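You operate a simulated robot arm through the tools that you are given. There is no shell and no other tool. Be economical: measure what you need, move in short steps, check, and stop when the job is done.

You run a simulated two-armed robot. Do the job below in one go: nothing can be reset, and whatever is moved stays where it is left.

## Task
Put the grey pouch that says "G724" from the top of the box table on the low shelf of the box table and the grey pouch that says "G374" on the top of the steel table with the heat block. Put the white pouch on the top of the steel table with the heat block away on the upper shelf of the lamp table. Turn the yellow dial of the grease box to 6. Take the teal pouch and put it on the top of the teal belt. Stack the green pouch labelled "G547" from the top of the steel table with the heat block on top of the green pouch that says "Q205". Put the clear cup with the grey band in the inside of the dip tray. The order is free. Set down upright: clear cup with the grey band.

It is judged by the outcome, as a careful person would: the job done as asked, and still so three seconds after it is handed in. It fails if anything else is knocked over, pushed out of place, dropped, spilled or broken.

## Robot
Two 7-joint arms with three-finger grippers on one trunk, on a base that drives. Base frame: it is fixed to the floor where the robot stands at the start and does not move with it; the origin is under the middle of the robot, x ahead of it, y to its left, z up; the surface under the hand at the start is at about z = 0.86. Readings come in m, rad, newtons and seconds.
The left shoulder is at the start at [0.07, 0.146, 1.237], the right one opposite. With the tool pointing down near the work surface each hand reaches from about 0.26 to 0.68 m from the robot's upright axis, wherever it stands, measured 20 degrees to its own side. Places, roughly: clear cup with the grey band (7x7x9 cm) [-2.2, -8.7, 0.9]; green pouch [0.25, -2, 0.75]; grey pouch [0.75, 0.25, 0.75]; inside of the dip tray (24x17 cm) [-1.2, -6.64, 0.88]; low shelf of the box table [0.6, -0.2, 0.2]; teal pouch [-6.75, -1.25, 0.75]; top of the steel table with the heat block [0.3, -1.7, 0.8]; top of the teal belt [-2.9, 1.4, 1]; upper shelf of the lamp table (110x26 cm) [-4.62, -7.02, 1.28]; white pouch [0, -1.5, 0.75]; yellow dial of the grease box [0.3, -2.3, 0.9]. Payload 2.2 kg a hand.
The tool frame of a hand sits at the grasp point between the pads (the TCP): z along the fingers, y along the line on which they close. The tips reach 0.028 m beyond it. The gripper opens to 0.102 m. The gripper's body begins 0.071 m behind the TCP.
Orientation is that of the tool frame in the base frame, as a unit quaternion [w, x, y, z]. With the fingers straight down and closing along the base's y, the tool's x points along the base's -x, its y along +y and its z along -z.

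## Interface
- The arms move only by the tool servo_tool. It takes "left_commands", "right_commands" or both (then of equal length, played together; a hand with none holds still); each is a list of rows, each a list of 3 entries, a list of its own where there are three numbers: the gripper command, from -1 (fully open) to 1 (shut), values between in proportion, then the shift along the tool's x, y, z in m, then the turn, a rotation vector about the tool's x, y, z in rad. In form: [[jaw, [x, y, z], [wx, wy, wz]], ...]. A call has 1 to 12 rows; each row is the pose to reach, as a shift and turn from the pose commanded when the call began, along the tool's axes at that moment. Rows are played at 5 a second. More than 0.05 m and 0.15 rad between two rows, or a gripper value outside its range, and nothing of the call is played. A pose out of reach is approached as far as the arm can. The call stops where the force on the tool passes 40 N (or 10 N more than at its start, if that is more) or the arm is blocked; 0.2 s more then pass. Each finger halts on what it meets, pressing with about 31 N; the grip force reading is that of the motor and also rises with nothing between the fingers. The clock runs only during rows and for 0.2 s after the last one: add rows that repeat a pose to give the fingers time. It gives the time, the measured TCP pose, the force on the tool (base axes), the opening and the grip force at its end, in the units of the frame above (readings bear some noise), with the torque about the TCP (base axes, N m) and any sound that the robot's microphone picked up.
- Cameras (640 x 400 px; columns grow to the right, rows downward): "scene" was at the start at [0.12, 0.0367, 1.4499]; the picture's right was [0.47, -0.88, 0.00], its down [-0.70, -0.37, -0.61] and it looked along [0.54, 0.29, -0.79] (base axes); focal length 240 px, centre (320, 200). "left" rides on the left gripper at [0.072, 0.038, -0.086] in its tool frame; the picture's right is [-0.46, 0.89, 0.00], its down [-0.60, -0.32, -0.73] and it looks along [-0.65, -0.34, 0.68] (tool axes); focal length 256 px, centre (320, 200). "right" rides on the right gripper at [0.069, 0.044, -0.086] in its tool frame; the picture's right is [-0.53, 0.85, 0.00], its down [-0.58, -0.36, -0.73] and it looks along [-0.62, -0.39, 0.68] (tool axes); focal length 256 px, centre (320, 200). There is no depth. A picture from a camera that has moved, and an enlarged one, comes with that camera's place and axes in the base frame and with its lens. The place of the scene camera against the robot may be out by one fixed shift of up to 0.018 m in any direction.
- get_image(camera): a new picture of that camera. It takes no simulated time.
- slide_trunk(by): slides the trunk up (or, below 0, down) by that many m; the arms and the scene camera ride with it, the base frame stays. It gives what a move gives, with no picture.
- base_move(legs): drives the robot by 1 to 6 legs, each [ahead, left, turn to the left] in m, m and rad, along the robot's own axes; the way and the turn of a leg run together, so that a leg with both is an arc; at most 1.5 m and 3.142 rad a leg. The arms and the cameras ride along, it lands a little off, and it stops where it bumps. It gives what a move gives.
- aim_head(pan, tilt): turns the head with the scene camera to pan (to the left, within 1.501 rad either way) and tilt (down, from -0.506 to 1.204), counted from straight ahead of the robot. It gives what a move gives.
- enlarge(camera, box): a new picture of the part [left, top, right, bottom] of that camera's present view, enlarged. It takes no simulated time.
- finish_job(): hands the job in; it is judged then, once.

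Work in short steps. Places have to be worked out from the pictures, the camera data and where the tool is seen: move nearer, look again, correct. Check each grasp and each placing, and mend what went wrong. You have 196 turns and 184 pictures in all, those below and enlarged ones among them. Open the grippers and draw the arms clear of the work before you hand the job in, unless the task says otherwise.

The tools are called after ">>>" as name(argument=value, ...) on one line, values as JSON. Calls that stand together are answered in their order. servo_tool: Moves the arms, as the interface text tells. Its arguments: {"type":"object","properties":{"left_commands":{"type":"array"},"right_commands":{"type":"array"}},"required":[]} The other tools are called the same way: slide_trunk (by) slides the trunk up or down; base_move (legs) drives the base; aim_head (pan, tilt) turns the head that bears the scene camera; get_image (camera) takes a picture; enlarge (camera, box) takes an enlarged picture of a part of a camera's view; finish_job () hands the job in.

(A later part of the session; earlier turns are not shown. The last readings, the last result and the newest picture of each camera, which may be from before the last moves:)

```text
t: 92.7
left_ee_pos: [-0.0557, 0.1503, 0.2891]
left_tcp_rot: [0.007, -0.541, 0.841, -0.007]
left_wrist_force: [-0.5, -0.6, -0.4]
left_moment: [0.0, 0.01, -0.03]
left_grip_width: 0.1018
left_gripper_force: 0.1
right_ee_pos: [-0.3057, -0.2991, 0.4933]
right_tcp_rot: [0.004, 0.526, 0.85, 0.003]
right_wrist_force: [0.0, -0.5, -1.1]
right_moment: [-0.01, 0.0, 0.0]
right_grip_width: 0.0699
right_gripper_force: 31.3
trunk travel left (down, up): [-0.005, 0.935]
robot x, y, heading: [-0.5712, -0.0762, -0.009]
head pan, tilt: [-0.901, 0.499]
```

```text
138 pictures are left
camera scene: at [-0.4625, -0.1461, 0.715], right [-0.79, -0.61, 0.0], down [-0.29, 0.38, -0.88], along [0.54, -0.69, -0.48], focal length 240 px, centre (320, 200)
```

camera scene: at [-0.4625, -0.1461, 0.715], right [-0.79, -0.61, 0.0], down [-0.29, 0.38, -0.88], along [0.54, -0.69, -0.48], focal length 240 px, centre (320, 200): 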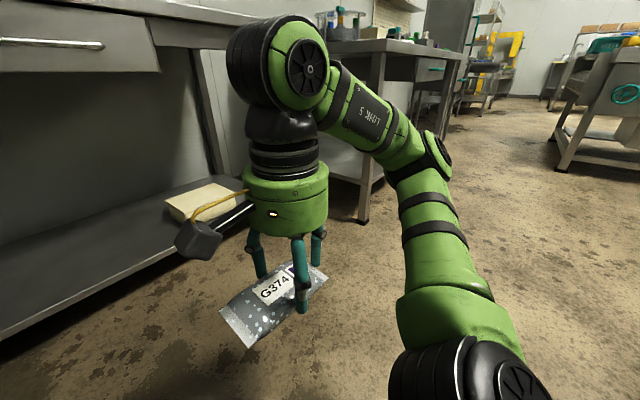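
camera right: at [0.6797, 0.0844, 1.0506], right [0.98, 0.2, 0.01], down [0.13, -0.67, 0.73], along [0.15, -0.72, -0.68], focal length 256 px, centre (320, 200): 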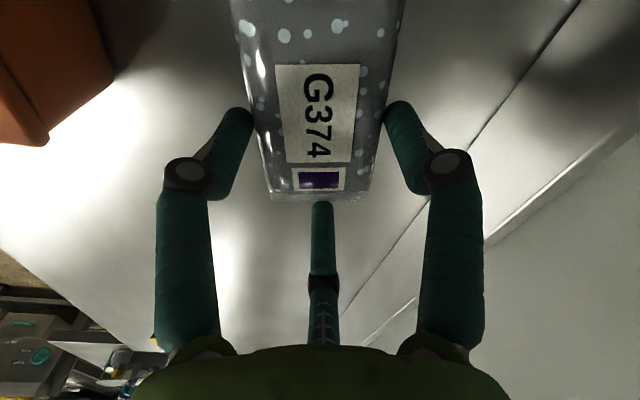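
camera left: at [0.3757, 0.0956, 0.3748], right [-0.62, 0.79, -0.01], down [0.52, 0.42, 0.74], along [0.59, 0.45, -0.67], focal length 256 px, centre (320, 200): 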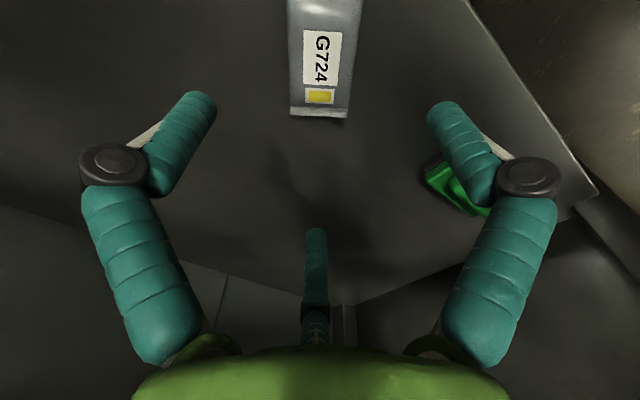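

Raise the trunk in two steps and look toward the steel table.

>>> slide_trunk(by=0.4)

>>> slide_trunk(by=0.37)

>>> aim_head(pan=-1.1, tilt=0.5)

>>> get_image(camera="scene")

```text
t: 96.5
left_ee_pos: [-0.0555, 0.1501, 0.6895]
left_tcp_rot: [0.007, -0.541, 0.841, -0.006]
left_wrist_force: [-0.2, 0.5, -0.2]
left_moment: [0.0, 0.01, 0.02]
left_grip_width: 0.1019
left_gripper_force: 0.1
right_ee_pos: [-0.3056, -0.2989, 0.8931]
right_tcp_rot: [0.004, 0.526, 0.851, 0.001]
right_wrist_force: [0.5, -1.1, -1.6]
right_moment: [-0.03, 0.03, 0.02]
right_grip_width: 0.07
right_gripper_force: 30.5
trunk travel left (down, up): [-0.405, 0.535]
robot x, y, heading: [-0.5717, -0.075, -0.012]
head pan, tilt: [-0.901, 0.499]
```

```text
t: 100.1
left_ee_pos: [-0.0551, 0.1494, 1.0604]
left_tcp_rot: [0.008, -0.541, 0.841, -0.006]
left_wrist_force: [0.8, -0.9, 0.1]
left_moment: [0.0, 0.0, -0.03]
left_grip_width: 0.1019
left_gripper_force: 0.0
right_ee_pos: [-0.3068, -0.2997, 1.2621]
right_tcp_rot: [0.004, 0.525, 0.851, 0.003]
right_wrist_force: [-0.2, -0.3, -1.3]
right_moment: [-0.03, 0.02, 0.01]
right_grip_width: 0.0701
right_gripper_force: 30.8
trunk travel left (down, up): [-0.775, 0.165]
robot x, y, heading: [-0.5754, -0.0741, -0.015]
head pan, tilt: [-0.901, 0.499]
```

```text
t: 100.8
left_ee_pos: [-0.055, 0.1503, 1.0603]
left_tcp_rot: [0.007, -0.541, 0.841, -0.006]
left_wrist_force: [0.1, 0.0, 0.0]
left_moment: [0.0, -0.01, 0.0]
left_grip_width: 0.102
left_gripper_force: 0.0
right_ee_pos: [-0.3054, -0.299, 1.2627]
right_tcp_rot: [0.003, 0.525, 0.851, 0.002]
right_wrist_force: [0.5, -0.2, 0.1]
right_moment: [-0.04, 0.01, -0.02]
right_grip_width: 0.0699
right_gripper_force: 31.0
trunk travel left (down, up): [-0.775, 0.165]
robot x, y, heading: [-0.5721, -0.0781, -0.015]
head pan, tilt: [-1.1, 0.499]
```

```text
137 pictures are left
camera scene: at [-0.4778, -0.1558, 1.485], right [-0.9, -0.45, 0.0], down [-0.21, 0.43, -0.88], along [0.39, -0.79, -0.48], focal length 240 px, centre (320, 200)
```

scene: 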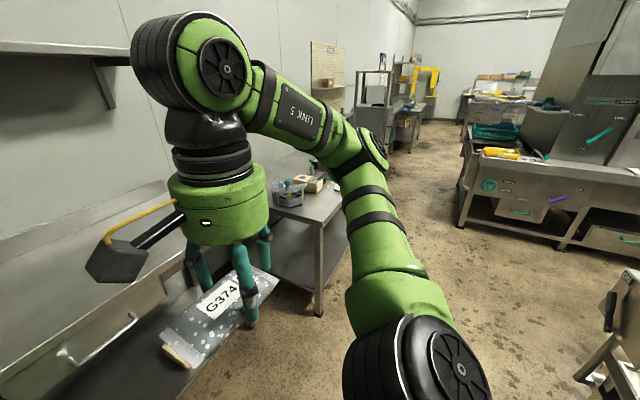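

The steel table's front-left leg is near (0.0, −1.1) and the floor is open. Drive sideways to y≈−1.5 keeping x≈−0.62.

>>> base_move(legs=[[-0.05, 0, 0.015], [0, -1.4, 0]])

>>> aim_head(pan=-0.1, tilt=0.55)

>>> get_image(camera="scene")

```text
t: 101.7
left_ee_pos: [-0.0725, 0.1549, 1.0613]
left_tcp_rot: [0.008, -0.544, 0.839, -0.006]
left_wrist_force: [-0.5, -1.0, 0.3]
left_moment: [0.0, -0.05, 0.02]
left_grip_width: 0.1018
left_gripper_force: 0.0
right_ee_pos: [-0.3197, -0.2969, 1.2633]
right_tcp_rot: [0.004, 0.523, 0.852, 0.002]
right_wrist_force: [0.5, 0.2, -0.6]
right_moment: [-0.06, -0.03, -0.03]
right_grip_width: 0.0702
right_gripper_force: 31.0
trunk travel left (down, up): [-0.775, 0.165]
robot x, y, heading: [-0.5842, -0.0753, -0.003]
head pan, tilt: [-1.1, 0.499]
stopped in leg 1: the robot was blocked; the commanded pose is now the measured one
```

```text
t: 103.0
left_ee_pos: [-0.0707, 0.1554, 1.0608]
left_tcp_rot: [0.006, -0.543, 0.84, -0.006]
left_wrist_force: [1.0, 0.5, -0.1]
left_moment: [0.0, -0.01, -0.01]
left_grip_width: 0.1019
left_gripper_force: 0.0
right_ee_pos: [-0.3171, -0.2966, 1.2627]
right_tcp_rot: [0.003, 0.523, 0.853, 0.0]
right_wrist_force: [-0.4, 0.6, -0.7]
right_moment: [-0.02, 0.01, 0.0]
right_grip_width: 0.0701
right_gripper_force: 30.8
trunk travel left (down, up): [-0.775, 0.165]
robot x, y, heading: [-0.5892, -0.0725, 0.0]
head pan, tilt: [-0.099, 0.55]
```

```text
136 pictures are left
camera scene: at [-0.4425, -0.0822, 1.4804], right [-0.1, -0.99, 0.0], down [-0.52, 0.05, -0.85], along [0.85, -0.09, -0.52], focal length 240 px, centre (320, 200)
```

scene: 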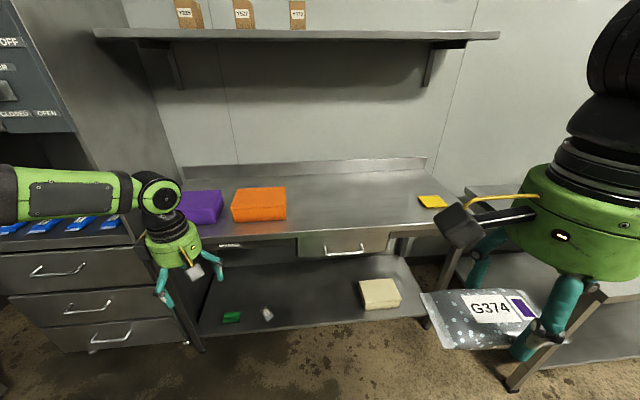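

I was blocked behind at x≈−0.59. Look both sides to see what is back there.

>>> aim_head(pan=-1.5, tilt=0.6)

>>> get_image(camera="scene")

>>> aim_head(pan=1.5, tilt=0.6)

>>> get_image(camera="scene")

```text
t: 104.5
left_ee_pos: [-0.0702, 0.1548, 1.0593]
left_tcp_rot: [0.008, -0.543, 0.84, -0.006]
left_wrist_force: [0.5, 0.5, 0.6]
left_moment: [-0.03, 0.0, 0.0]
left_grip_width: 0.102
left_gripper_force: 0.2
right_ee_pos: [-0.3171, -0.297, 1.2631]
right_tcp_rot: [0.003, 0.523, 0.852, 0.001]
right_wrist_force: [0.1, 0.8, -0.3]
right_moment: [-0.01, -0.02, 0.01]
right_grip_width: 0.0703
right_gripper_force: 31.2
trunk travel left (down, up): [-0.775, 0.165]
robot x, y, heading: [-0.5883, -0.0767, -0.001]
head pan, tilt: [-1.499, 0.6]
```

```text
135 pictures are left
camera scene: at [-0.5252, -0.1611, 1.4759], right [-1.0, -0.07, 0.0], down [-0.04, 0.56, -0.83], along [0.06, -0.82, -0.56], focal length 240 px, centre (320, 200)
```

scene: 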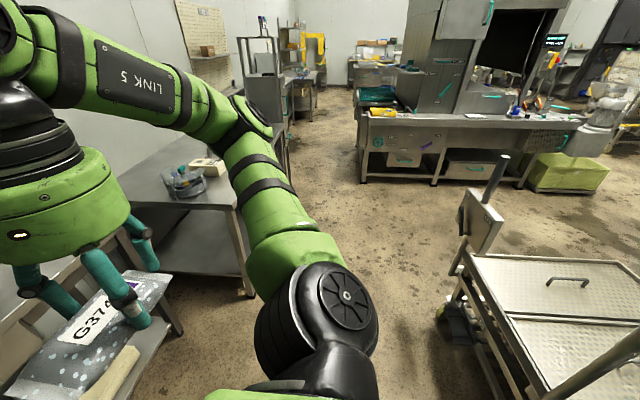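

```text
t: 107.1
left_ee_pos: [-0.0707, 0.1559, 1.0589]
left_tcp_rot: [0.007, -0.543, 0.84, -0.006]
left_wrist_force: [-0.1, -0.7, 0.1]
left_moment: [0.02, 0.0, -0.01]
left_grip_width: 0.1021
left_gripper_force: 0.1
right_ee_pos: [-0.3176, -0.2964, 1.2621]
right_tcp_rot: [0.003, 0.522, 0.853, 0.002]
right_wrist_force: [0.0, 0.0, -0.4]
right_moment: [-0.02, -0.02, -0.01]
right_grip_width: 0.0699
right_gripper_force: 31.3
trunk travel left (down, up): [-0.775, 0.165]
robot x, y, heading: [-0.5858, -0.0761, -0.002]
head pan, tilt: [1.499, 0.6]
```

```text
134 pictures are left
camera scene: at [-0.5248, 0.0152, 1.4759], right [1.0, -0.07, 0.0], down [-0.04, -0.56, -0.83], along [0.06, 0.82, -0.56], focal length 240 px, centre (320, 200)
```

scene: 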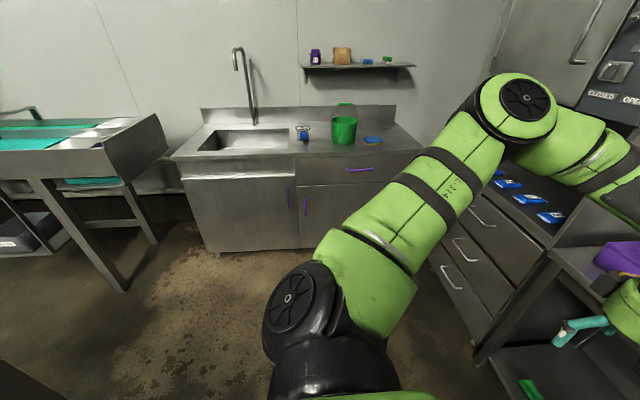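

A cart stands behind; that was what stopped me. Retract the left hand a bit, and shift right along the corridor.

>>> servo_tool(left_commands=[[-1, [0.017, 0.037, -0.02], [0, 0, 0]], [-1, [0.034, 0.074, -0.04], [0, 0, 0]], [-1, [0.05, 0.11, -0.06], [0, 0, 0]], [-1, [0.05, 0.11, -0.06], [0, 0, 0]]])

>>> base_move(legs=[[0.03, 0, 0], [0, -0.7, 0], [0, -0.75, 0]])

>>> aim_head(pan=0, tilt=0.6)

>>> get_image(camera="scene")

```text
t: 108.1
left_ee_pos: [-0.1925, 0.1555, 1.1163]
left_tcp_rot: [0.006, -0.544, 0.839, -0.005]
left_wrist_force: [0.1, -0.1, -0.4]
left_moment: [0.0, 0.05, -0.02]
left_grip_width: 0.1019
left_gripper_force: 0.0
right_ee_pos: [-0.3163, -0.2962, 1.2628]
right_tcp_rot: [0.003, 0.523, 0.853, 0.002]
right_wrist_force: [0.5, -0.8, -0.7]
right_moment: [0.0, -0.01, -0.01]
right_grip_width: 0.0698
right_gripper_force: 31.1
trunk travel left (down, up): [-0.775, 0.165]
robot x, y, heading: [-0.584, -0.0777, -0.003]
head pan, tilt: [1.499, 0.6]
```

```text
t: 116.0
left_ee_pos: [-0.1614, -1.2851, 1.1161]
left_tcp_rot: [0.006, -0.546, 0.838, -0.006]
left_wrist_force: [0.2, -0.6, 0.3]
left_moment: [0.0, 0.01, 0.01]
left_grip_width: 0.1021
left_gripper_force: 0.1
right_ee_pos: [-0.2861, -1.7374, 1.2633]
right_tcp_rot: [0.003, 0.52, 0.854, 0.001]
right_wrist_force: [-0.2, -0.3, -1.1]
right_moment: [-0.04, 0.01, 0.0]
right_grip_width: 0.0698
right_gripper_force: 30.9
trunk travel left (down, up): [-0.775, 0.165]
robot x, y, heading: [-0.5553, -1.5131, 0.004]
head pan, tilt: [1.499, 0.6]
```

```text
t: 117.6
left_ee_pos: [-0.1628, -1.286, 1.1169]
left_tcp_rot: [0.006, -0.546, 0.838, -0.006]
left_wrist_force: [-0.2, -0.6, 0.4]
left_moment: [0.03, -0.04, 0.01]
left_grip_width: 0.102
left_gripper_force: 0.1
right_ee_pos: [-0.2858, -1.7374, 1.2631]
right_tcp_rot: [0.003, 0.521, 0.853, 0.001]
right_wrist_force: [-0.4, 0.1, -1.4]
right_moment: [-0.03, -0.02, 0.02]
right_grip_width: 0.0698
right_gripper_force: 31.1
trunk travel left (down, up): [-0.775, 0.165]
robot x, y, heading: [-0.5592, -1.5161, 0.006]
head pan, tilt: [0.0, 0.6]
```

```text
133 pictures are left
camera scene: at [-0.4128, -1.5148, 1.4759], right [0.0, -1.0, 0.0], down [-0.56, 0.0, -0.83], along [0.83, 0.0, -0.56], focal length 240 px, centre (320, 200)
```

scene: 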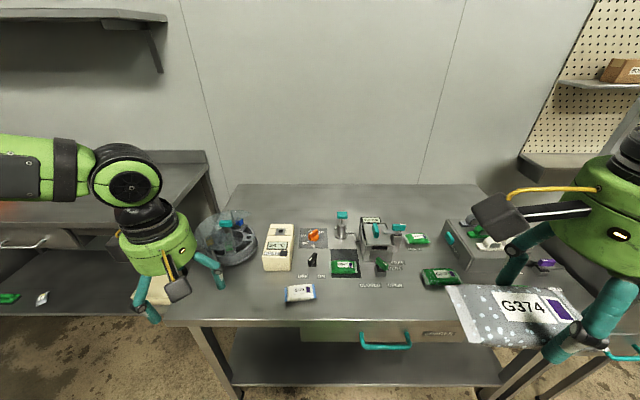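

The steel table with its items is in view. Enlarge to read labels.

>>> enlarge(camera="scene", box=[180, 190, 340, 320])

>>> enlarge(camera="scene", box=[320, 190, 480, 320])

```text
3.08 times, centred on (260, 255) of scene
camera zoom: at [-0.4128, -1.5148, 1.4759], right [0.0, -1.0, 0.0], down [-0.56, 0.0, -0.83], along [0.83, 0.0, -0.56], focal length 739 px, centre (505, 31)
```

zoom: 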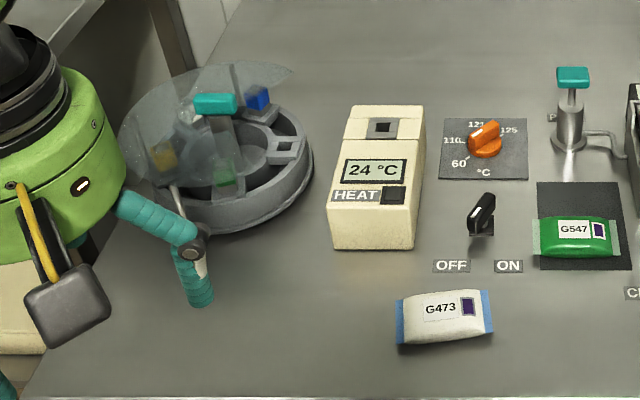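

```text
3.08 times, centred on (400, 255) of scene
camera zoom: at [-0.4128, -1.5148, 1.4759], right [0.0, -1.0, 0.0], down [-0.56, 0.0, -0.83], along [0.83, 0.0, -0.56], focal length 739 px, centre (74, 31)
```

zoom: 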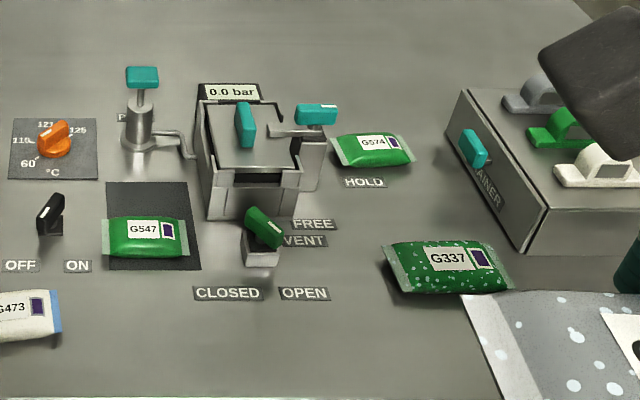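

G547 is at about (0.10, −1.594), white G473 at (0.01, −1.458); a free spot for G374 is at about (0.01, −1.72). Drive 14 cm closer and look down there.

>>> base_move(legs=[[0.14, 0, 0]])

>>> servo_tool(right_commands=[[1, [0, 0, 0.04], [0, 0, 0]], [1, [-0.01, 0.02, 0.08], [0, 0, 0]], [1, [-0.025, 0.05, 0.12], [0, 0, 0]], [1, [-0.04, 0.08, 0.16], [0, 0, 0]], [1, [-0.055, 0.11, 0.19], [0, 0, 0]], [1, [-0.07, 0.135, 0.21], [0, 0, 0]], [1, [-0.07, 0.135, 0.21], [0, 0, 0]]])

>>> get_image(camera="right")

>>> get_image(camera="scene")

```text
t: 118.9
left_ee_pos: [-0.0265, -1.2864, 1.1189]
left_tcp_rot: [0.008, -0.545, 0.839, -0.006]
left_wrist_force: [-0.6, -0.5, 0.0]
left_moment: [0.06, -0.03, 0.0]
left_grip_width: 0.1021
left_gripper_force: 0.0
right_ee_pos: [-0.1504, -1.7383, 1.2631]
right_tcp_rot: [0.005, 0.522, 0.853, 0.002]
right_wrist_force: [-0.5, 0.1, -0.9]
right_moment: [-0.03, -0.04, 0.01]
right_grip_width: 0.07
right_gripper_force: 31.2
trunk travel left (down, up): [-0.775, 0.165]
robot x, y, heading: [-0.4145, -1.5168, 0.002]
head pan, tilt: [0.0, 0.6]
```

```text
refused: row 3 steps farther than a row can; nothing moved
```

```text
130 pictures are left
camera right: at [-0.1432, -1.6562, 1.3484], right [1.0, -0.09, 0.01], down [-0.07, -0.68, 0.73], along [-0.06, -0.73, -0.68], focal length 256 px, centre (320, 200)
```

right: 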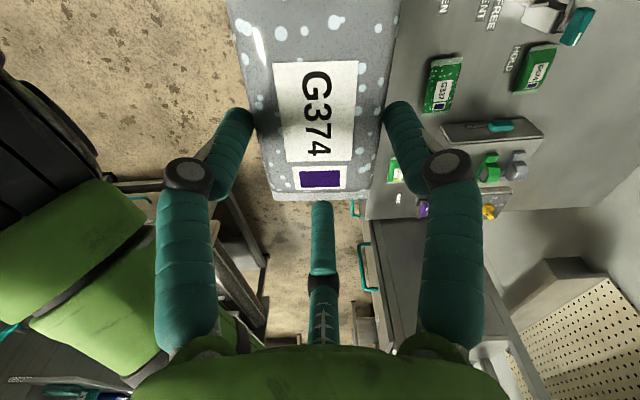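

```text
129 pictures are left
camera scene: at [-0.2769, -1.5149, 1.4763], right [0.0, -1.0, 0.0], down [-0.56, 0.0, -0.83], along [0.83, 0.0, -0.56], focal length 240 px, centre (320, 200)
```

scene: 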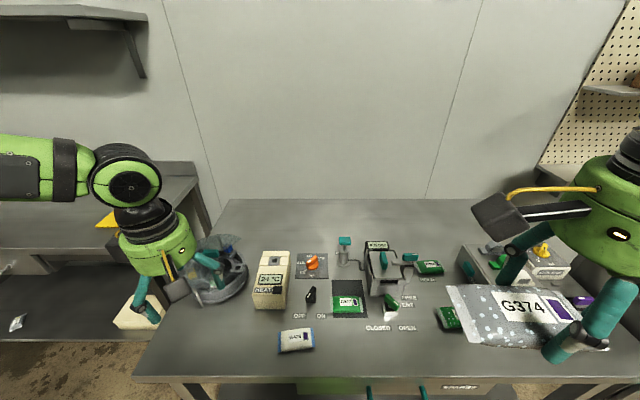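

Resend with smaller steps, bringing the right hand to (0.005, −1.738) at z≈1.05.

>>> servo_tool(right_commands=[[1, [-0.01, 0.019, 0.03], [0, 0, 0]], [1, [-0.02, 0.039, 0.06], [0, 0, 0]], [1, [-0.03, 0.058, 0.09], [0, 0, 0]], [1, [-0.04, 0.078, 0.12], [0, 0, 0]], [1, [-0.05, 0.097, 0.15], [0, 0, 0]], [1, [-0.06, 0.117, 0.18], [0, 0, 0]], [1, [-0.071, 0.138, 0.21], [0, 0, 0]], [1, [-0.071, 0.138, 0.25], [0, 0, 0]], [1, [-0.071, 0.138, 0.25], [0, 0, 0]]])

>>> get_image(camera="right")

>>> get_image(camera="scene")

```text
t: 120.9
left_ee_pos: [-0.0239, -1.2856, 1.1157]
left_tcp_rot: [0.007, -0.545, 0.838, -0.006]
left_wrist_force: [-0.7, 0.1, -0.6]
left_moment: [-0.02, 0.01, -0.06]
left_grip_width: 0.102
left_gripper_force: 0.0
right_ee_pos: [0.0095, -1.7377, 1.0135]
right_tcp_rot: [0.003, 0.522, 0.853, 0.002]
right_wrist_force: [0.1, -0.4, -1.5]
right_moment: [-0.05, 0.04, -0.06]
right_grip_width: 0.07
right_gripper_force: 31.0
trunk travel left (down, up): [-0.775, 0.165]
robot x, y, heading: [-0.4158, -1.5151, 0.007]
head pan, tilt: [0.0, 0.6]
```

```text
128 pictures are left
camera right: at [0.0173, -1.6562, 1.0988], right [1.0, -0.09, 0.01], down [-0.07, -0.68, 0.73], along [-0.06, -0.73, -0.68], focal length 256 px, centre (320, 200)
```

right: 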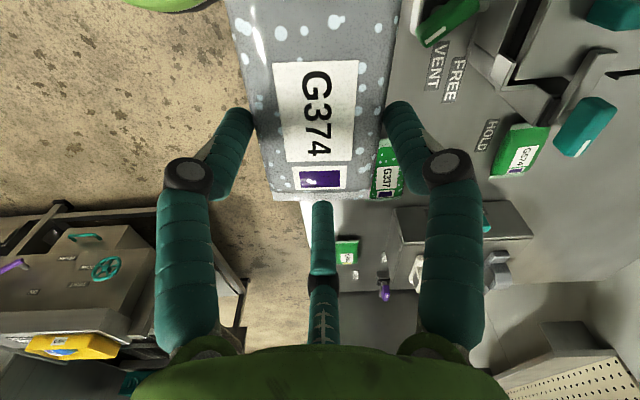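

```text
127 pictures are left
camera scene: at [-0.2737, -1.5148, 1.4759], right [0.0, -1.0, 0.0], down [-0.56, 0.0, -0.83], along [0.83, 0.0, -0.56], focal length 240 px, centre (320, 200)
```

scene: 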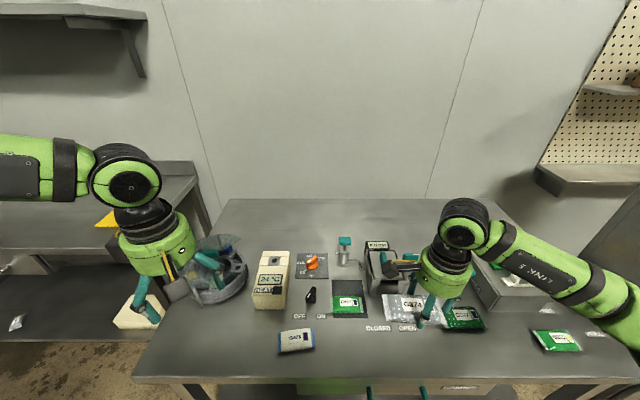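

Spot is clear. Lower to about 0.91, then gently to contact.

>>> servo_tool(right_commands=[[1, [0, 0, 0.04], [0, 0, 0]], [1, [0, 0, 0.08], [0, 0, 0]], [1, [0, 0, 0.1], [0, 0, 0]], [1, [0, 0, 0.11], [0, 0, 0]], [1, [0, 0, 0.115], [0, 0, 0]], [1, [0, 0, 0.12], [0, 0, 0]]])

```text
t: 122.3
left_ee_pos: [-0.0227, -1.2862, 1.1167]
left_tcp_rot: [0.008, -0.545, 0.838, -0.005]
left_wrist_force: [-0.7, 0.9, -0.8]
left_moment: [-0.02, 0.0, 0.0]
left_grip_width: 0.1022
left_gripper_force: 0.1
right_ee_pos: [0.0097, -1.7393, 0.8938]
right_tcp_rot: [0.003, 0.522, 0.853, 0.0]
right_wrist_force: [-0.6, 0.5, -0.2]
right_moment: [-0.03, -0.01, 0.01]
right_grip_width: 0.0698
right_gripper_force: 31.0
trunk travel left (down, up): [-0.775, 0.165]
robot x, y, heading: [-0.4173, -1.5169, -0.0]
head pan, tilt: [0.0, 0.6]
```

No contact yet at 0.894; continue down carefully.

>>> servo_tool(right_commands=[[1, [0, 0, 0.006], [0, 0, 0]], [1, [0, 0, 0.012], [0, 0, 0]], [1, [0, 0, 0.018], [0, 0, 0]], [1, [0, 0, 0.024], [0, 0, 0]], [1, [0, 0, 0.03], [0, 0, 0]]])

```text
t: 123.5
left_ee_pos: [-0.0224, -1.2869, 1.1163]
left_tcp_rot: [0.007, -0.546, 0.838, -0.006]
left_wrist_force: [0.0, 0.1, -0.2]
left_moment: [0.0, 0.02, 0.0]
left_grip_width: 0.1023
left_gripper_force: 0.1
right_ee_pos: [0.0101, -1.7383, 0.8634]
right_tcp_rot: [0.003, 0.522, 0.853, 0.002]
right_wrist_force: [1.1, 0.5, -0.7]
right_moment: [-0.02, -0.02, -0.02]
right_grip_width: 0.0701
right_gripper_force: 31.3
trunk travel left (down, up): [-0.775, 0.165]
robot x, y, heading: [-0.421, -1.5156, 0.002]
head pan, tilt: [0.0, 0.6]
```

The table is lower than the box table. Look to judge the gap.

>>> enlarge(camera="scene", box=[280, 230, 500, 380])

>>> servo_tool(right_commands=[[1, [0, 0, 0.006], [0, 0, 0]], [1, [0, 0, 0.012], [0, 0, 0]], [1, [0, 0, 0.018], [0, 0, 0]], [1, [0, 0, 0.022], [0, 0, 0]]])

```text
2.67 times, centred on (390, 305) of scene
camera zoom: at [-0.2734, -1.515, 1.4759], right [0.0, -1.0, 0.0], down [-0.57, 0.0, -0.82], along [0.82, 0.0, -0.57], focal length 640 px, centre (133, -80)
```

zoom: 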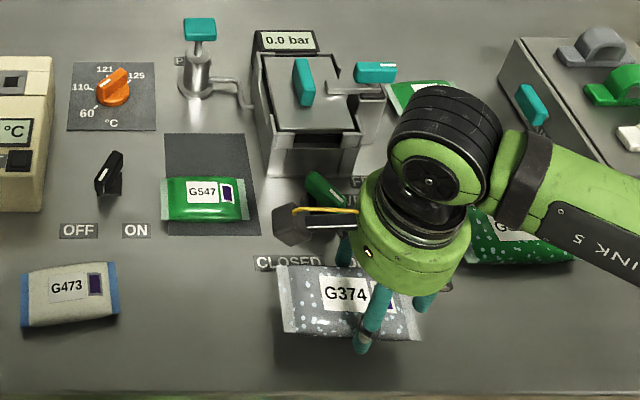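

```text
t: 124.5
left_ee_pos: [-0.0238, -1.2859, 1.1163]
left_tcp_rot: [0.007, -0.546, 0.838, -0.006]
left_wrist_force: [-0.1, 0.2, -1.0]
left_moment: [-0.01, 0.02, 0.01]
left_grip_width: 0.1021
left_gripper_force: 0.0
right_ee_pos: [0.0107, -1.7391, 0.8419]
right_tcp_rot: [0.003, 0.522, 0.853, 0.001]
right_wrist_force: [-0.5, -0.2, -1.7]
right_moment: [-0.02, 0.0, -0.02]
right_grip_width: 0.0699
right_gripper_force: 30.5
trunk travel left (down, up): [-0.775, 0.165]
robot x, y, heading: [-0.4165, -1.5149, -0.001]
head pan, tilt: [0.0, 0.6]
```

Still free. Shift 2 cm inward from the table edge and continue down.

>>> servo_tool(right_commands=[[1, [-0.009, 0.018, 0.0], [0, 0, 0]], [1, [-0.009, 0.018, 0.006], [0, 0, 0]], [1, [-0.009, 0.018, 0.01], [0, 0, 0]], [1, [-0.009, 0.018, 0.014], [0, 0, 0]], [1, [-0.009, 0.018, 0.018], [0, 0, 0]], [1, [-0.009, 0.018, 0.022], [0, 0, 0]], [1, [-0.009, 0.018, 0.026], [0, 0, 0]]])

```text
t: 126.0
left_ee_pos: [-0.025, -1.2844, 1.1183]
left_tcp_rot: [0.009, -0.545, 0.838, -0.006]
left_wrist_force: [-0.5, 0.3, 0.6]
left_moment: [0.03, -0.03, 0.01]
left_grip_width: 0.1021
left_gripper_force: 0.1
right_ee_pos: [0.0317, -1.737, 0.8243]
right_tcp_rot: [0.005, 0.522, 0.853, 0.005]
right_wrist_force: [-7.3, -0.3, 16.5]
right_moment: [-0.17, 0.23, -0.02]
right_grip_width: 0.0705
right_gripper_force: 31.0
trunk travel left (down, up): [-0.775, 0.165]
robot x, y, heading: [-0.4134, -1.5179, 0.002]
head pan, tilt: [0.0, 0.6]
stopped in row 7 (right hand): the force on the tool passed its limit at 42 N (the readings are from after the stop); the commanded pose is now the measured one
```

Contact; the table is at z≈0.795. Release and rise.

>>> servo_tool(right_commands=[[1, [0, 0, -0.003], [0, 0, 0]], [0.2, [0, 0, -0.003], [0, 0, 0]], [-0.5, [0, 0, -0.003], [0, 0, 0]], [-1, [0, 0, -0.003], [0, 0, 0]], [-1, [0, 0, -0.02], [0, 0, 0]], [-1, [0, 0, -0.06], [0, 0, 0]], [-1, [0, 0, -0.1], [0, 0, 0]], [-1, [0, 0, -0.13], [0, 0, 0]], [-1, [0, 0, -0.13], [0, 0, 0]]])

>>> get_image(camera="right")

>>> get_image(camera="scene")

```text
t: 128.0
left_ee_pos: [-0.0231, -1.2875, 1.1174]
left_tcp_rot: [0.007, -0.546, 0.838, -0.005]
left_wrist_force: [0.4, -0.7, 0.2]
left_moment: [0.01, 0.01, 0.04]
left_grip_width: 0.102
left_gripper_force: 0.0
right_ee_pos: [0.033, -1.7383, 0.9534]
right_tcp_rot: [0.004, 0.522, 0.853, 0.004]
right_wrist_force: [0.3, 0.1, 0.3]
right_moment: [0.01, 0.0, 0.01]
right_grip_width: 0.1016
right_gripper_force: 0.0
trunk travel left (down, up): [-0.775, 0.165]
robot x, y, heading: [-0.4165, -1.5188, 0.001]
head pan, tilt: [0.0, 0.6]
```

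```text
125 pictures are left
camera right: at [0.0391, -1.6578, 1.0374], right [1.0, -0.09, 0.01], down [-0.07, -0.68, 0.73], along [-0.06, -0.73, -0.68], focal length 256 px, centre (320, 200)
```

right: 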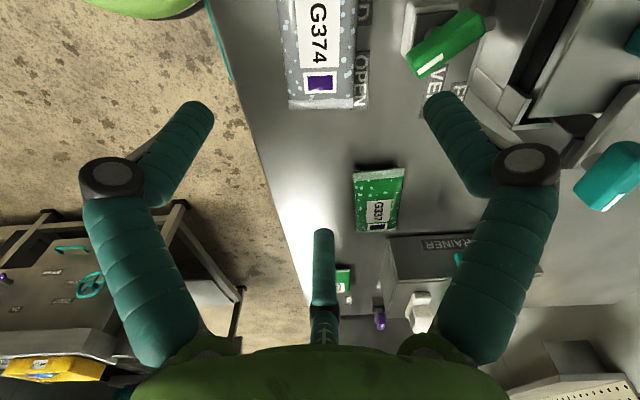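

```text
124 pictures are left
camera scene: at [-0.2734, -1.515, 1.4759], right [0.0, -1.0, 0.0], down [-0.56, 0.0, -0.83], along [0.83, 0.0, -0.56], focal length 240 px, centre (320, 200)
```

scene: 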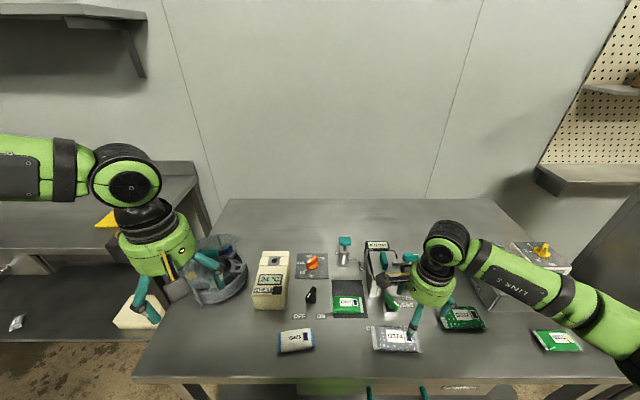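

G374 is placed. Check the green pouch at far right and the yellow dial.

>>> aim_head(pan=-0.75, tilt=0.65)

>>> servo_tool(right_commands=[[-1, [0.02, -0.04, 0], [0, 0, 0]], [-1, [0.04, -0.08, 0], [0, 0, 0]], [-1, [0.05, -0.12, -0.02], [0, 0, 0]], [-1, [0.06, -0.15, -0.05], [0, 0, 0]]])

>>> get_image(camera="scene")

```text
t: 129.1
left_ee_pos: [-0.0221, -1.287, 1.1173]
left_tcp_rot: [0.007, -0.546, 0.838, -0.005]
left_wrist_force: [0.2, -1.0, -0.5]
left_moment: [-0.02, -0.01, 0.0]
left_grip_width: 0.102
left_gripper_force: 0.1
right_ee_pos: [0.0321, -1.7384, 0.9523]
right_tcp_rot: [0.005, 0.522, 0.853, 0.004]
right_wrist_force: [0.0, 0.2, -1.7]
right_moment: [-0.02, -0.02, 0.02]
right_grip_width: 0.102
right_gripper_force: 0.1
trunk travel left (down, up): [-0.775, 0.165]
robot x, y, heading: [-0.4124, -1.5174, -0.0]
head pan, tilt: [-0.75, 0.649]
```

```text
t: 130.1
left_ee_pos: [-0.0239, -1.2861, 1.1166]
left_tcp_rot: [0.007, -0.545, 0.838, -0.006]
left_wrist_force: [0.6, -0.2, 0.7]
left_moment: [-0.01, 0.01, 0.0]
left_grip_width: 0.1018
left_gripper_force: 0.0
right_ee_pos: [-0.1113, -1.7549, 0.9989]
right_tcp_rot: [0.004, 0.522, 0.853, 0.004]
right_wrist_force: [0.6, -0.3, 0.7]
right_moment: [-0.02, -0.04, -0.01]
right_grip_width: 0.102
right_gripper_force: 0.1
right hand out of reach, approached as far as the arm can: row 4
trunk travel left (down, up): [-0.775, 0.165]
robot x, y, heading: [-0.4175, -1.513, 0.002]
head pan, tilt: [-0.75, 0.649]
```

```text
123 pictures are left
camera scene: at [-0.2992, -1.5742, 1.4716], right [-0.68, -0.73, 0.0], down [-0.44, 0.41, -0.8], along [0.58, -0.54, -0.6], focal length 240 px, centre (320, 200)
```

scene: 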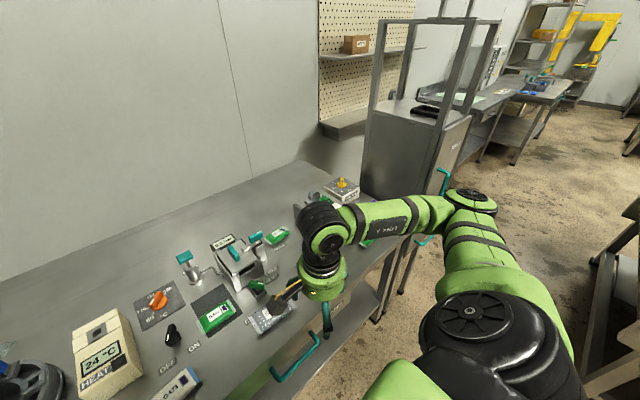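

Move the base 0.5 m right and look again.

>>> base_move(legs=[[0, -0.45, 0]])

>>> aim_head(pan=-0.15, tilt=0.75)

>>> get_image(camera="scene")

```text
t: 132.8
left_ee_pos: [-0.0222, -1.7334, 1.1159]
left_tcp_rot: [0.007, -0.544, 0.839, -0.006]
left_wrist_force: [-0.3, 1.0, -0.9]
left_moment: [-0.02, -0.01, 0.01]
left_grip_width: 0.1021
left_gripper_force: 0.1
right_ee_pos: [-0.1132, -2.2027, 0.9997]
right_tcp_rot: [0.003, 0.523, 0.852, 0.003]
right_wrist_force: [0.3, 0.4, 0.6]
right_moment: [0.03, 0.05, -0.01]
right_grip_width: 0.1019
right_gripper_force: 0.0
trunk travel left (down, up): [-0.775, 0.165]
robot x, y, heading: [-0.4166, -1.9662, -0.003]
head pan, tilt: [-0.75, 0.649]
```

```text
t: 133.8
left_ee_pos: [-0.0236, -1.7351, 1.1173]
left_tcp_rot: [0.007, -0.544, 0.839, -0.006]
left_wrist_force: [0.9, -0.6, 0.7]
left_moment: [0.04, -0.01, -0.03]
left_grip_width: 0.1021
left_gripper_force: 0.1
right_ee_pos: [-0.1142, -2.2037, 0.9978]
right_tcp_rot: [0.003, 0.523, 0.852, 0.003]
right_wrist_force: [0.3, -0.1, -0.3]
right_moment: [-0.04, -0.01, 0.01]
right_grip_width: 0.102
right_gripper_force: 0.2
trunk travel left (down, up): [-0.775, 0.165]
robot x, y, heading: [-0.4162, -1.9648, -0.0]
head pan, tilt: [-0.15, 0.75]
```

```text
122 pictures are left
camera scene: at [-0.2808, -1.9751, 1.463], right [-0.15, -0.99, 0.0], down [-0.67, 0.1, -0.73], along [0.72, -0.11, -0.68], focal length 240 px, centre (320, 200)
```

scene: 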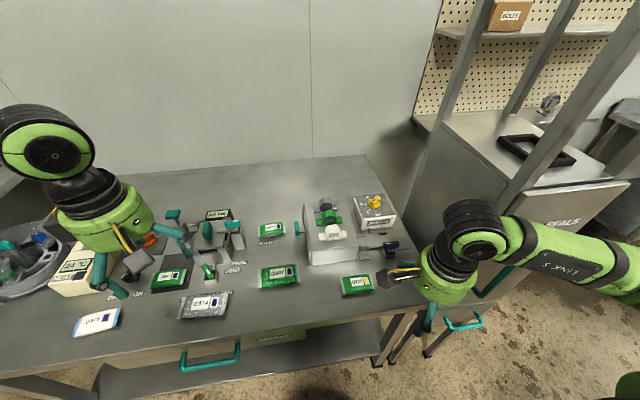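

>>> enlarge(camera="scene", box=[240, 180, 420, 310])

```text
3.08 times, centred on (330, 245) of scene
camera zoom: at [-0.2808, -1.9751, 1.463], right [-0.15, -0.99, 0.0], down [-0.67, 0.1, -0.73], along [0.72, -0.11, -0.68], focal length 739 px, centre (289, 62)
```

zoom: 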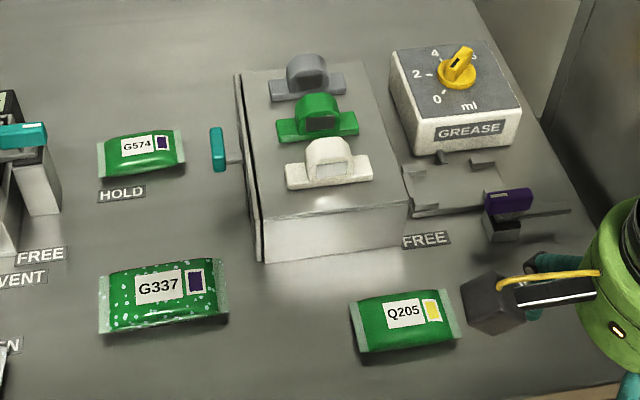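

Q205 is at about (0.04, −2.14); the grease dial is near (0.27, −2.25) with a 0–6 scale. Move closer for the dial.

>>> base_move(legs=[[0.07, -0.1, 0]])

>>> servo_tool(right_commands=[[-1, [-0.018, 0.036, -0.02], [0, 0, 0]], [-1, [-0.036, 0.072, -0.05], [0, 0, 0]], [-1, [-0.054, 0.108, -0.06], [0, 0, 0]], [-1, [-0.072, 0.144, -0.06], [0, 0, 0]], [-1, [-0.09, 0.18, -0.06], [0, 0, 0]], [-1, [-0.09, 0.18, -0.06], [0, 0, 0]]])

>>> get_image(camera="right")

>>> get_image(camera="scene")

```text
t: 135.1
left_ee_pos: [0.0451, -1.833, 1.1155]
left_tcp_rot: [0.007, -0.544, 0.839, -0.006]
left_wrist_force: [0.2, 0.5, -0.3]
left_moment: [-0.02, -0.01, 0.01]
left_grip_width: 0.102
left_gripper_force: 0.0
right_ee_pos: [-0.0438, -2.3028, 0.9989]
right_tcp_rot: [0.004, 0.523, 0.852, 0.003]
right_wrist_force: [0.5, 0.7, 0.3]
right_moment: [-0.01, -0.02, 0.03]
right_grip_width: 0.102
right_gripper_force: 0.1
trunk travel left (down, up): [-0.775, 0.165]
robot x, y, heading: [-0.349, -2.0642, -0.002]
head pan, tilt: [-0.15, 0.75]
```

```text
refused: row 2 steps farther than a row can; nothing moved
```

```text
120 pictures are left
camera right: at [-0.0379, -2.2215, 1.0845], right [1.0, -0.09, 0.01], down [-0.07, -0.68, 0.73], along [-0.06, -0.73, -0.68], focal length 256 px, centre (320, 200)
```

right: 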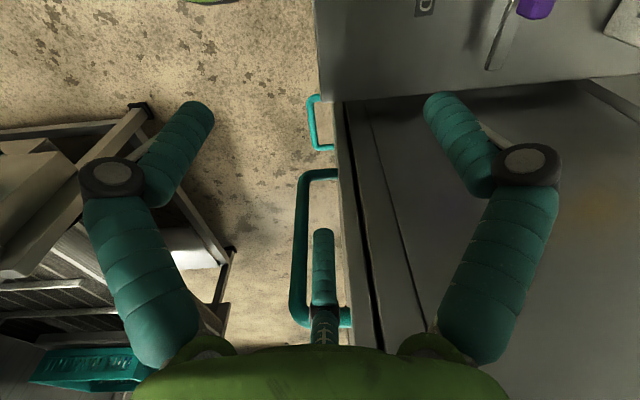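

```text
119 pictures are left
camera scene: at [-0.2136, -2.0729, 1.4632], right [-0.15, -0.99, 0.0], down [-0.67, 0.1, -0.73], along [0.72, -0.11, -0.68], focal length 240 px, centre (320, 200)
```

scene: 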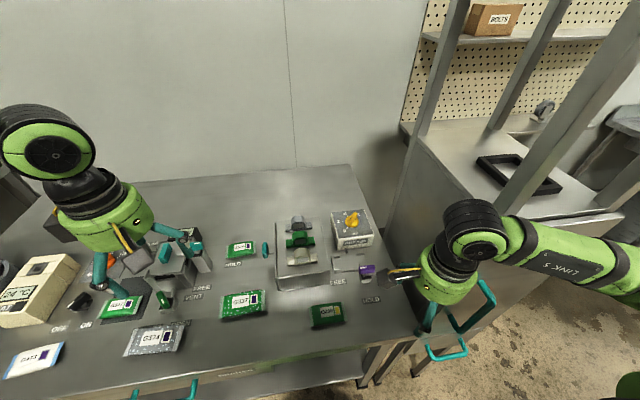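

Triangulated dial top at (0.277, −2.25, 0.908). Bring the right hand above and look.

>>> servo_tool(right_commands=[[-1, [0, 0, -0.04], [0, 0, 0]], [-1, [-0.01, 0.035, -0.06], [0, 0, 0]], [-1, [-0.02, 0.075, -0.07], [0, 0, 0]], [-1, [-0.032, 0.115, -0.07], [0, 0, 0]], [-1, [-0.044, 0.155, -0.07], [0, 0, 0]], [-1, [-0.056, 0.195, -0.07], [0, 0, 0]], [-1, [-0.068, 0.235, -0.07], [0, 0, 0]], [-1, [-0.073, 0.259, -0.07], [0, 0, 0]], [-1, [-0.073, 0.259, -0.07], [0, 0, 0]]])

>>> get_image(camera="right")

```text
t: 137.3
left_ee_pos: [-0.0683, -1.8264, 1.1405]
left_tcp_rot: [0.032, -0.537, 0.843, -0.029]
left_wrist_force: [0.3, 0.3, -0.2]
left_moment: [-0.04, 0.01, -0.01]
left_grip_width: 0.102
left_gripper_force: 0.1
right_ee_pos: [0.0972, -2.2505, 1.1053]
right_tcp_rot: [0.033, 0.529, 0.848, 0.013]
right_wrist_force: [-0.5, -1.2, 0.4]
right_moment: [0.02, 0.05, 0.01]
right_grip_width: 0.1023
right_gripper_force: 0.1
trunk travel left (down, up): [-0.775, 0.165]
robot x, y, heading: [-0.3982, -2.0619, -0.015]
head pan, tilt: [-0.15, 0.75]
stopped in row 9 (right hand): the arm was blocked; the commanded pose is now the measured one
```

```text
118 pictures are left
camera right: at [0.1011, -2.168, 1.1899], right [0.99, -0.11, 0.07], down [-0.12, -0.67, 0.73], along [-0.03, -0.74, -0.68], focal length 256 px, centre (320, 200)
```

right: 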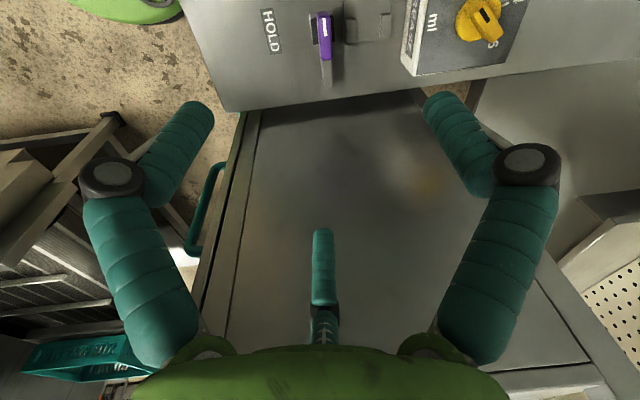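

The arm was blocked and the base was pushed back. Look at what the right arm touched.

>>> aim_head(pan=-0.7, tilt=0.5)

>>> get_image(camera="scene")

```text
t: 138.2
left_ee_pos: [-0.0701, -1.8279, 1.1407]
left_tcp_rot: [0.035, -0.538, 0.842, -0.03]
left_wrist_force: [-0.5, 0.2, 0.4]
left_moment: [0.0, -0.01, 0.03]
left_grip_width: 0.1018
left_gripper_force: 0.0
right_ee_pos: [0.0973, -2.2491, 1.106]
right_tcp_rot: [0.034, 0.526, 0.85, 0.016]
right_wrist_force: [0.0, 0.1, -0.1]
right_moment: [-0.01, -0.02, 0.0]
right_grip_width: 0.1018
right_gripper_force: 0.1
trunk travel left (down, up): [-0.775, 0.165]
robot x, y, heading: [-0.3946, -2.0667, -0.017]
head pan, tilt: [-0.7, 0.499]
```

```text
117 pictures are left
camera scene: at [-0.3696, -2.1079, 1.4905], right [-0.65, -0.76, -0.04], down [-0.3, 0.3, -0.91], along [0.7, -0.58, -0.42], focal length 240 px, centre (320, 200)
```

scene: 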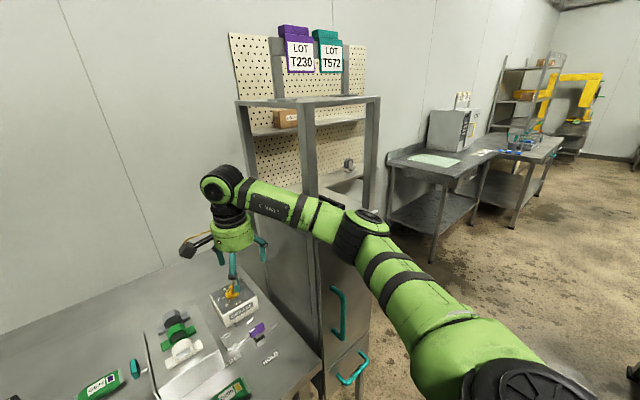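

The right elbow pressed on the cabinet's post. Retract the right arm, back off, and use the left arm for the dial instead.

>>> servo_tool(right_commands=[[-1, [0.018, -0.036, 0], [0, 0, 0]], [-1, [0.036, -0.072, 0], [0, 0, 0]], [-1, [0.054, -0.108, 0], [0, 0, 0]], [-1, [0.072, -0.144, 0], [0, 0, 0]], [-1, [0.088, -0.18, 0], [0, 0, 0]], [-1, [0.106, -0.216, 0], [0, 0, 0]], [-1, [0.106, -0.216, 0], [0, 0, 0]]])

>>> base_move(legs=[[-0.05, 0, 0.015]])

>>> get_image(camera="scene")

```text
t: 139.8
left_ee_pos: [0.0026, -1.8378, 1.1159]
left_tcp_rot: [0.007, -0.541, 0.841, -0.005]
left_wrist_force: [-0.5, -1.1, 0.2]
left_moment: [-0.01, 0.01, 0.04]
left_grip_width: 0.1019
left_gripper_force: 0.0
right_ee_pos: [-0.0703, -2.26, 1.0635]
right_tcp_rot: [-0.001, 0.525, 0.851, -0.001]
right_wrist_force: [-0.3, -0.8, 0.1]
right_moment: [0.05, 0.05, 0.02]
right_grip_width: 0.102
right_gripper_force: 0.0
trunk travel left (down, up): [-0.775, 0.165]
robot x, y, heading: [-0.3966, -2.0651, -0.013]
head pan, tilt: [-0.7, 0.499]
```

```text
t: 140.8
left_ee_pos: [-0.0449, -1.8314, 1.1153]
left_tcp_rot: [0.005, -0.548, 0.837, -0.004]
left_wrist_force: [0.2, 0.1, 0.2]
left_moment: [-0.02, 0.1, -0.01]
left_grip_width: 0.1021
left_gripper_force: 0.1
right_ee_pos: [-0.113, -2.2544, 1.0636]
right_tcp_rot: [-0.003, 0.519, 0.855, -0.001]
right_wrist_force: [0.7, 0.0, -0.9]
right_moment: [0.01, 0.06, 0.03]
right_grip_width: 0.1018
right_gripper_force: 0.1
trunk travel left (down, up): [-0.775, 0.165]
robot x, y, heading: [-0.4405, -2.0626, 0.001]
head pan, tilt: [-0.7, 0.499]
```

```text
116 pictures are left
camera scene: at [-0.3118, -2.1198, 1.4843], right [-0.64, -0.77, 0.0], down [-0.37, 0.31, -0.88], along [0.67, -0.56, -0.48], focal length 240 px, centre (320, 200)
```

scene: 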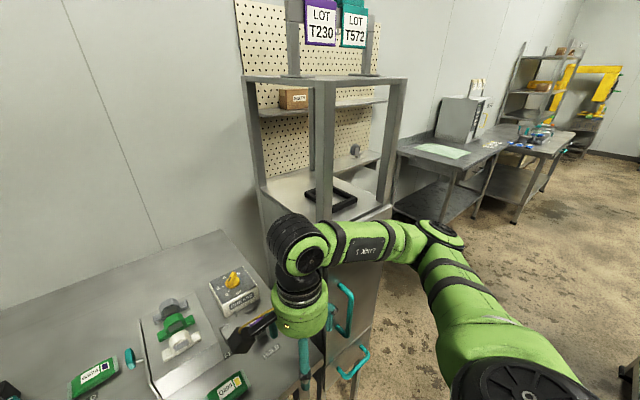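

Upright and free again, nothing disturbed. Shift the base right 0.36 m so the left arm faces the dial.

>>> base_move(legs=[[0, -0.36, 0], [0.07, 0, 0]])

>>> aim_head(pan=0.2, tilt=0.7)

>>> get_image(camera="scene")

```text
t: 143.6
left_ee_pos: [-0.0198, -2.1934, 1.1184]
left_tcp_rot: [0.009, -0.547, 0.837, -0.006]
left_wrist_force: [0.0, -0.9, 0.1]
left_moment: [0.01, 0.04, 0.02]
left_grip_width: 0.1019
left_gripper_force: 0.1
right_ee_pos: [-0.0939, -2.6168, 1.0671]
right_tcp_rot: [-0.006, 0.507, 0.862, -0.004]
right_wrist_force: [-13.9, 1.6, 2.9]
right_moment: [0.06, -0.64, 0.52]
right_grip_width: 0.0964
right_gripper_force: 0.0
trunk travel left (down, up): [-0.775, 0.165]
robot x, y, heading: [-0.4084, -2.424, 0.003]
head pan, tilt: [-0.7, 0.499]
stopped in leg 2: the force on the tool passed its limit at 70 N (the readings are from after the stop); the commanded pose is now the measured one
```

```text
t: 144.8
left_ee_pos: [-0.0205, -2.1915, 1.1171]
left_tcp_rot: [0.007, -0.548, 0.836, -0.006]
left_wrist_force: [0.3, 0.5, -0.3]
left_moment: [0.0, 0.01, 0.0]
left_grip_width: 0.1022
left_gripper_force: 0.1
right_ee_pos: [-0.094, -2.616, 1.0665]
right_tcp_rot: [-0.004, 0.509, 0.861, -0.003]
right_wrist_force: [-16.0, 2.1, 2.5]
right_moment: [-0.03, -0.67, 0.65]
right_grip_width: 0.0947
right_gripper_force: 0.1
trunk travel left (down, up): [-0.775, 0.165]
robot x, y, heading: [-0.4076, -2.4249, 0.003]
head pan, tilt: [0.201, 0.7]
```

```text
115 pictures are left
camera scene: at [-0.277, -2.4049, 1.4678], right [0.2, -0.98, 0.0], down [-0.63, -0.13, -0.77], along [0.75, 0.15, -0.64], focal length 240 px, centre (320, 200)
```

scene: 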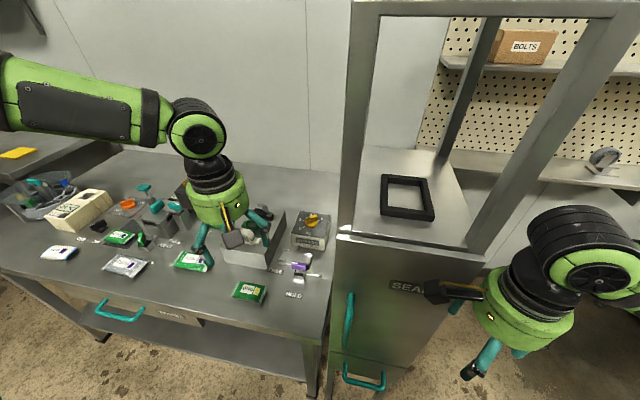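

The right hand touched the seal cabinet's front. Draw it back toward the body.

>>> servo_tool(right_commands=[[-1, [0, -0.035, 0], [0, 0, 0]], [-1, [-0.005, -0.07, -0.01], [0, 0, 0]], [-1, [-0.009, -0.108, -0.02], [0, 0, 0]], [-1, [-0.009, -0.108, -0.02], [0, 0, 0]]])

>>> get_image(camera="left")

```text
t: 145.8
left_ee_pos: [-0.0148, -2.1925, 1.1174]
left_tcp_rot: [0.007, -0.548, 0.836, -0.006]
left_wrist_force: [0.4, 0.7, 0.2]
left_moment: [-0.01, 0.01, 0.01]
left_grip_width: 0.102
left_gripper_force: 0.1
right_ee_pos: [-0.1261, -2.6865, 1.106]
right_tcp_rot: [-0.007, 0.51, 0.86, -0.005]
right_wrist_force: [-0.7, 0.1, 0.3]
right_moment: [-0.02, -0.01, -0.01]
right_grip_width: 0.1022
right_gripper_force: 0.0
right hand out of reach, approached as far as the arm can: row 1, 2, 3, 4
trunk travel left (down, up): [-0.775, 0.165]
robot x, y, heading: [-0.4078, -2.4253, 0.004]
head pan, tilt: [0.201, 0.7]
```

```text
114 pictures are left
camera left: at [-0.0809, -2.2453, 1.2008], right [-0.62, 0.78, -0.01], down [0.52, 0.43, 0.74], along [0.58, 0.46, -0.67], focal length 256 px, centre (320, 200)
```

left: 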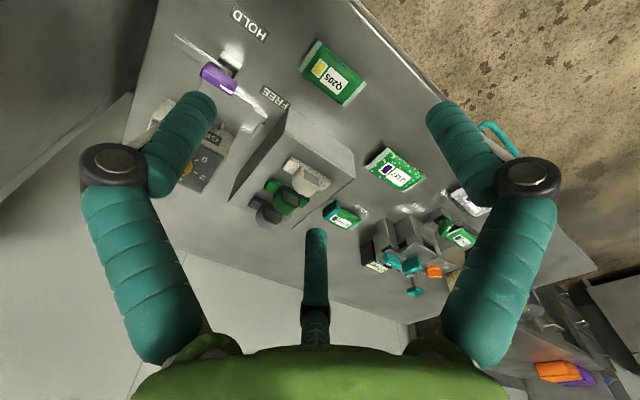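

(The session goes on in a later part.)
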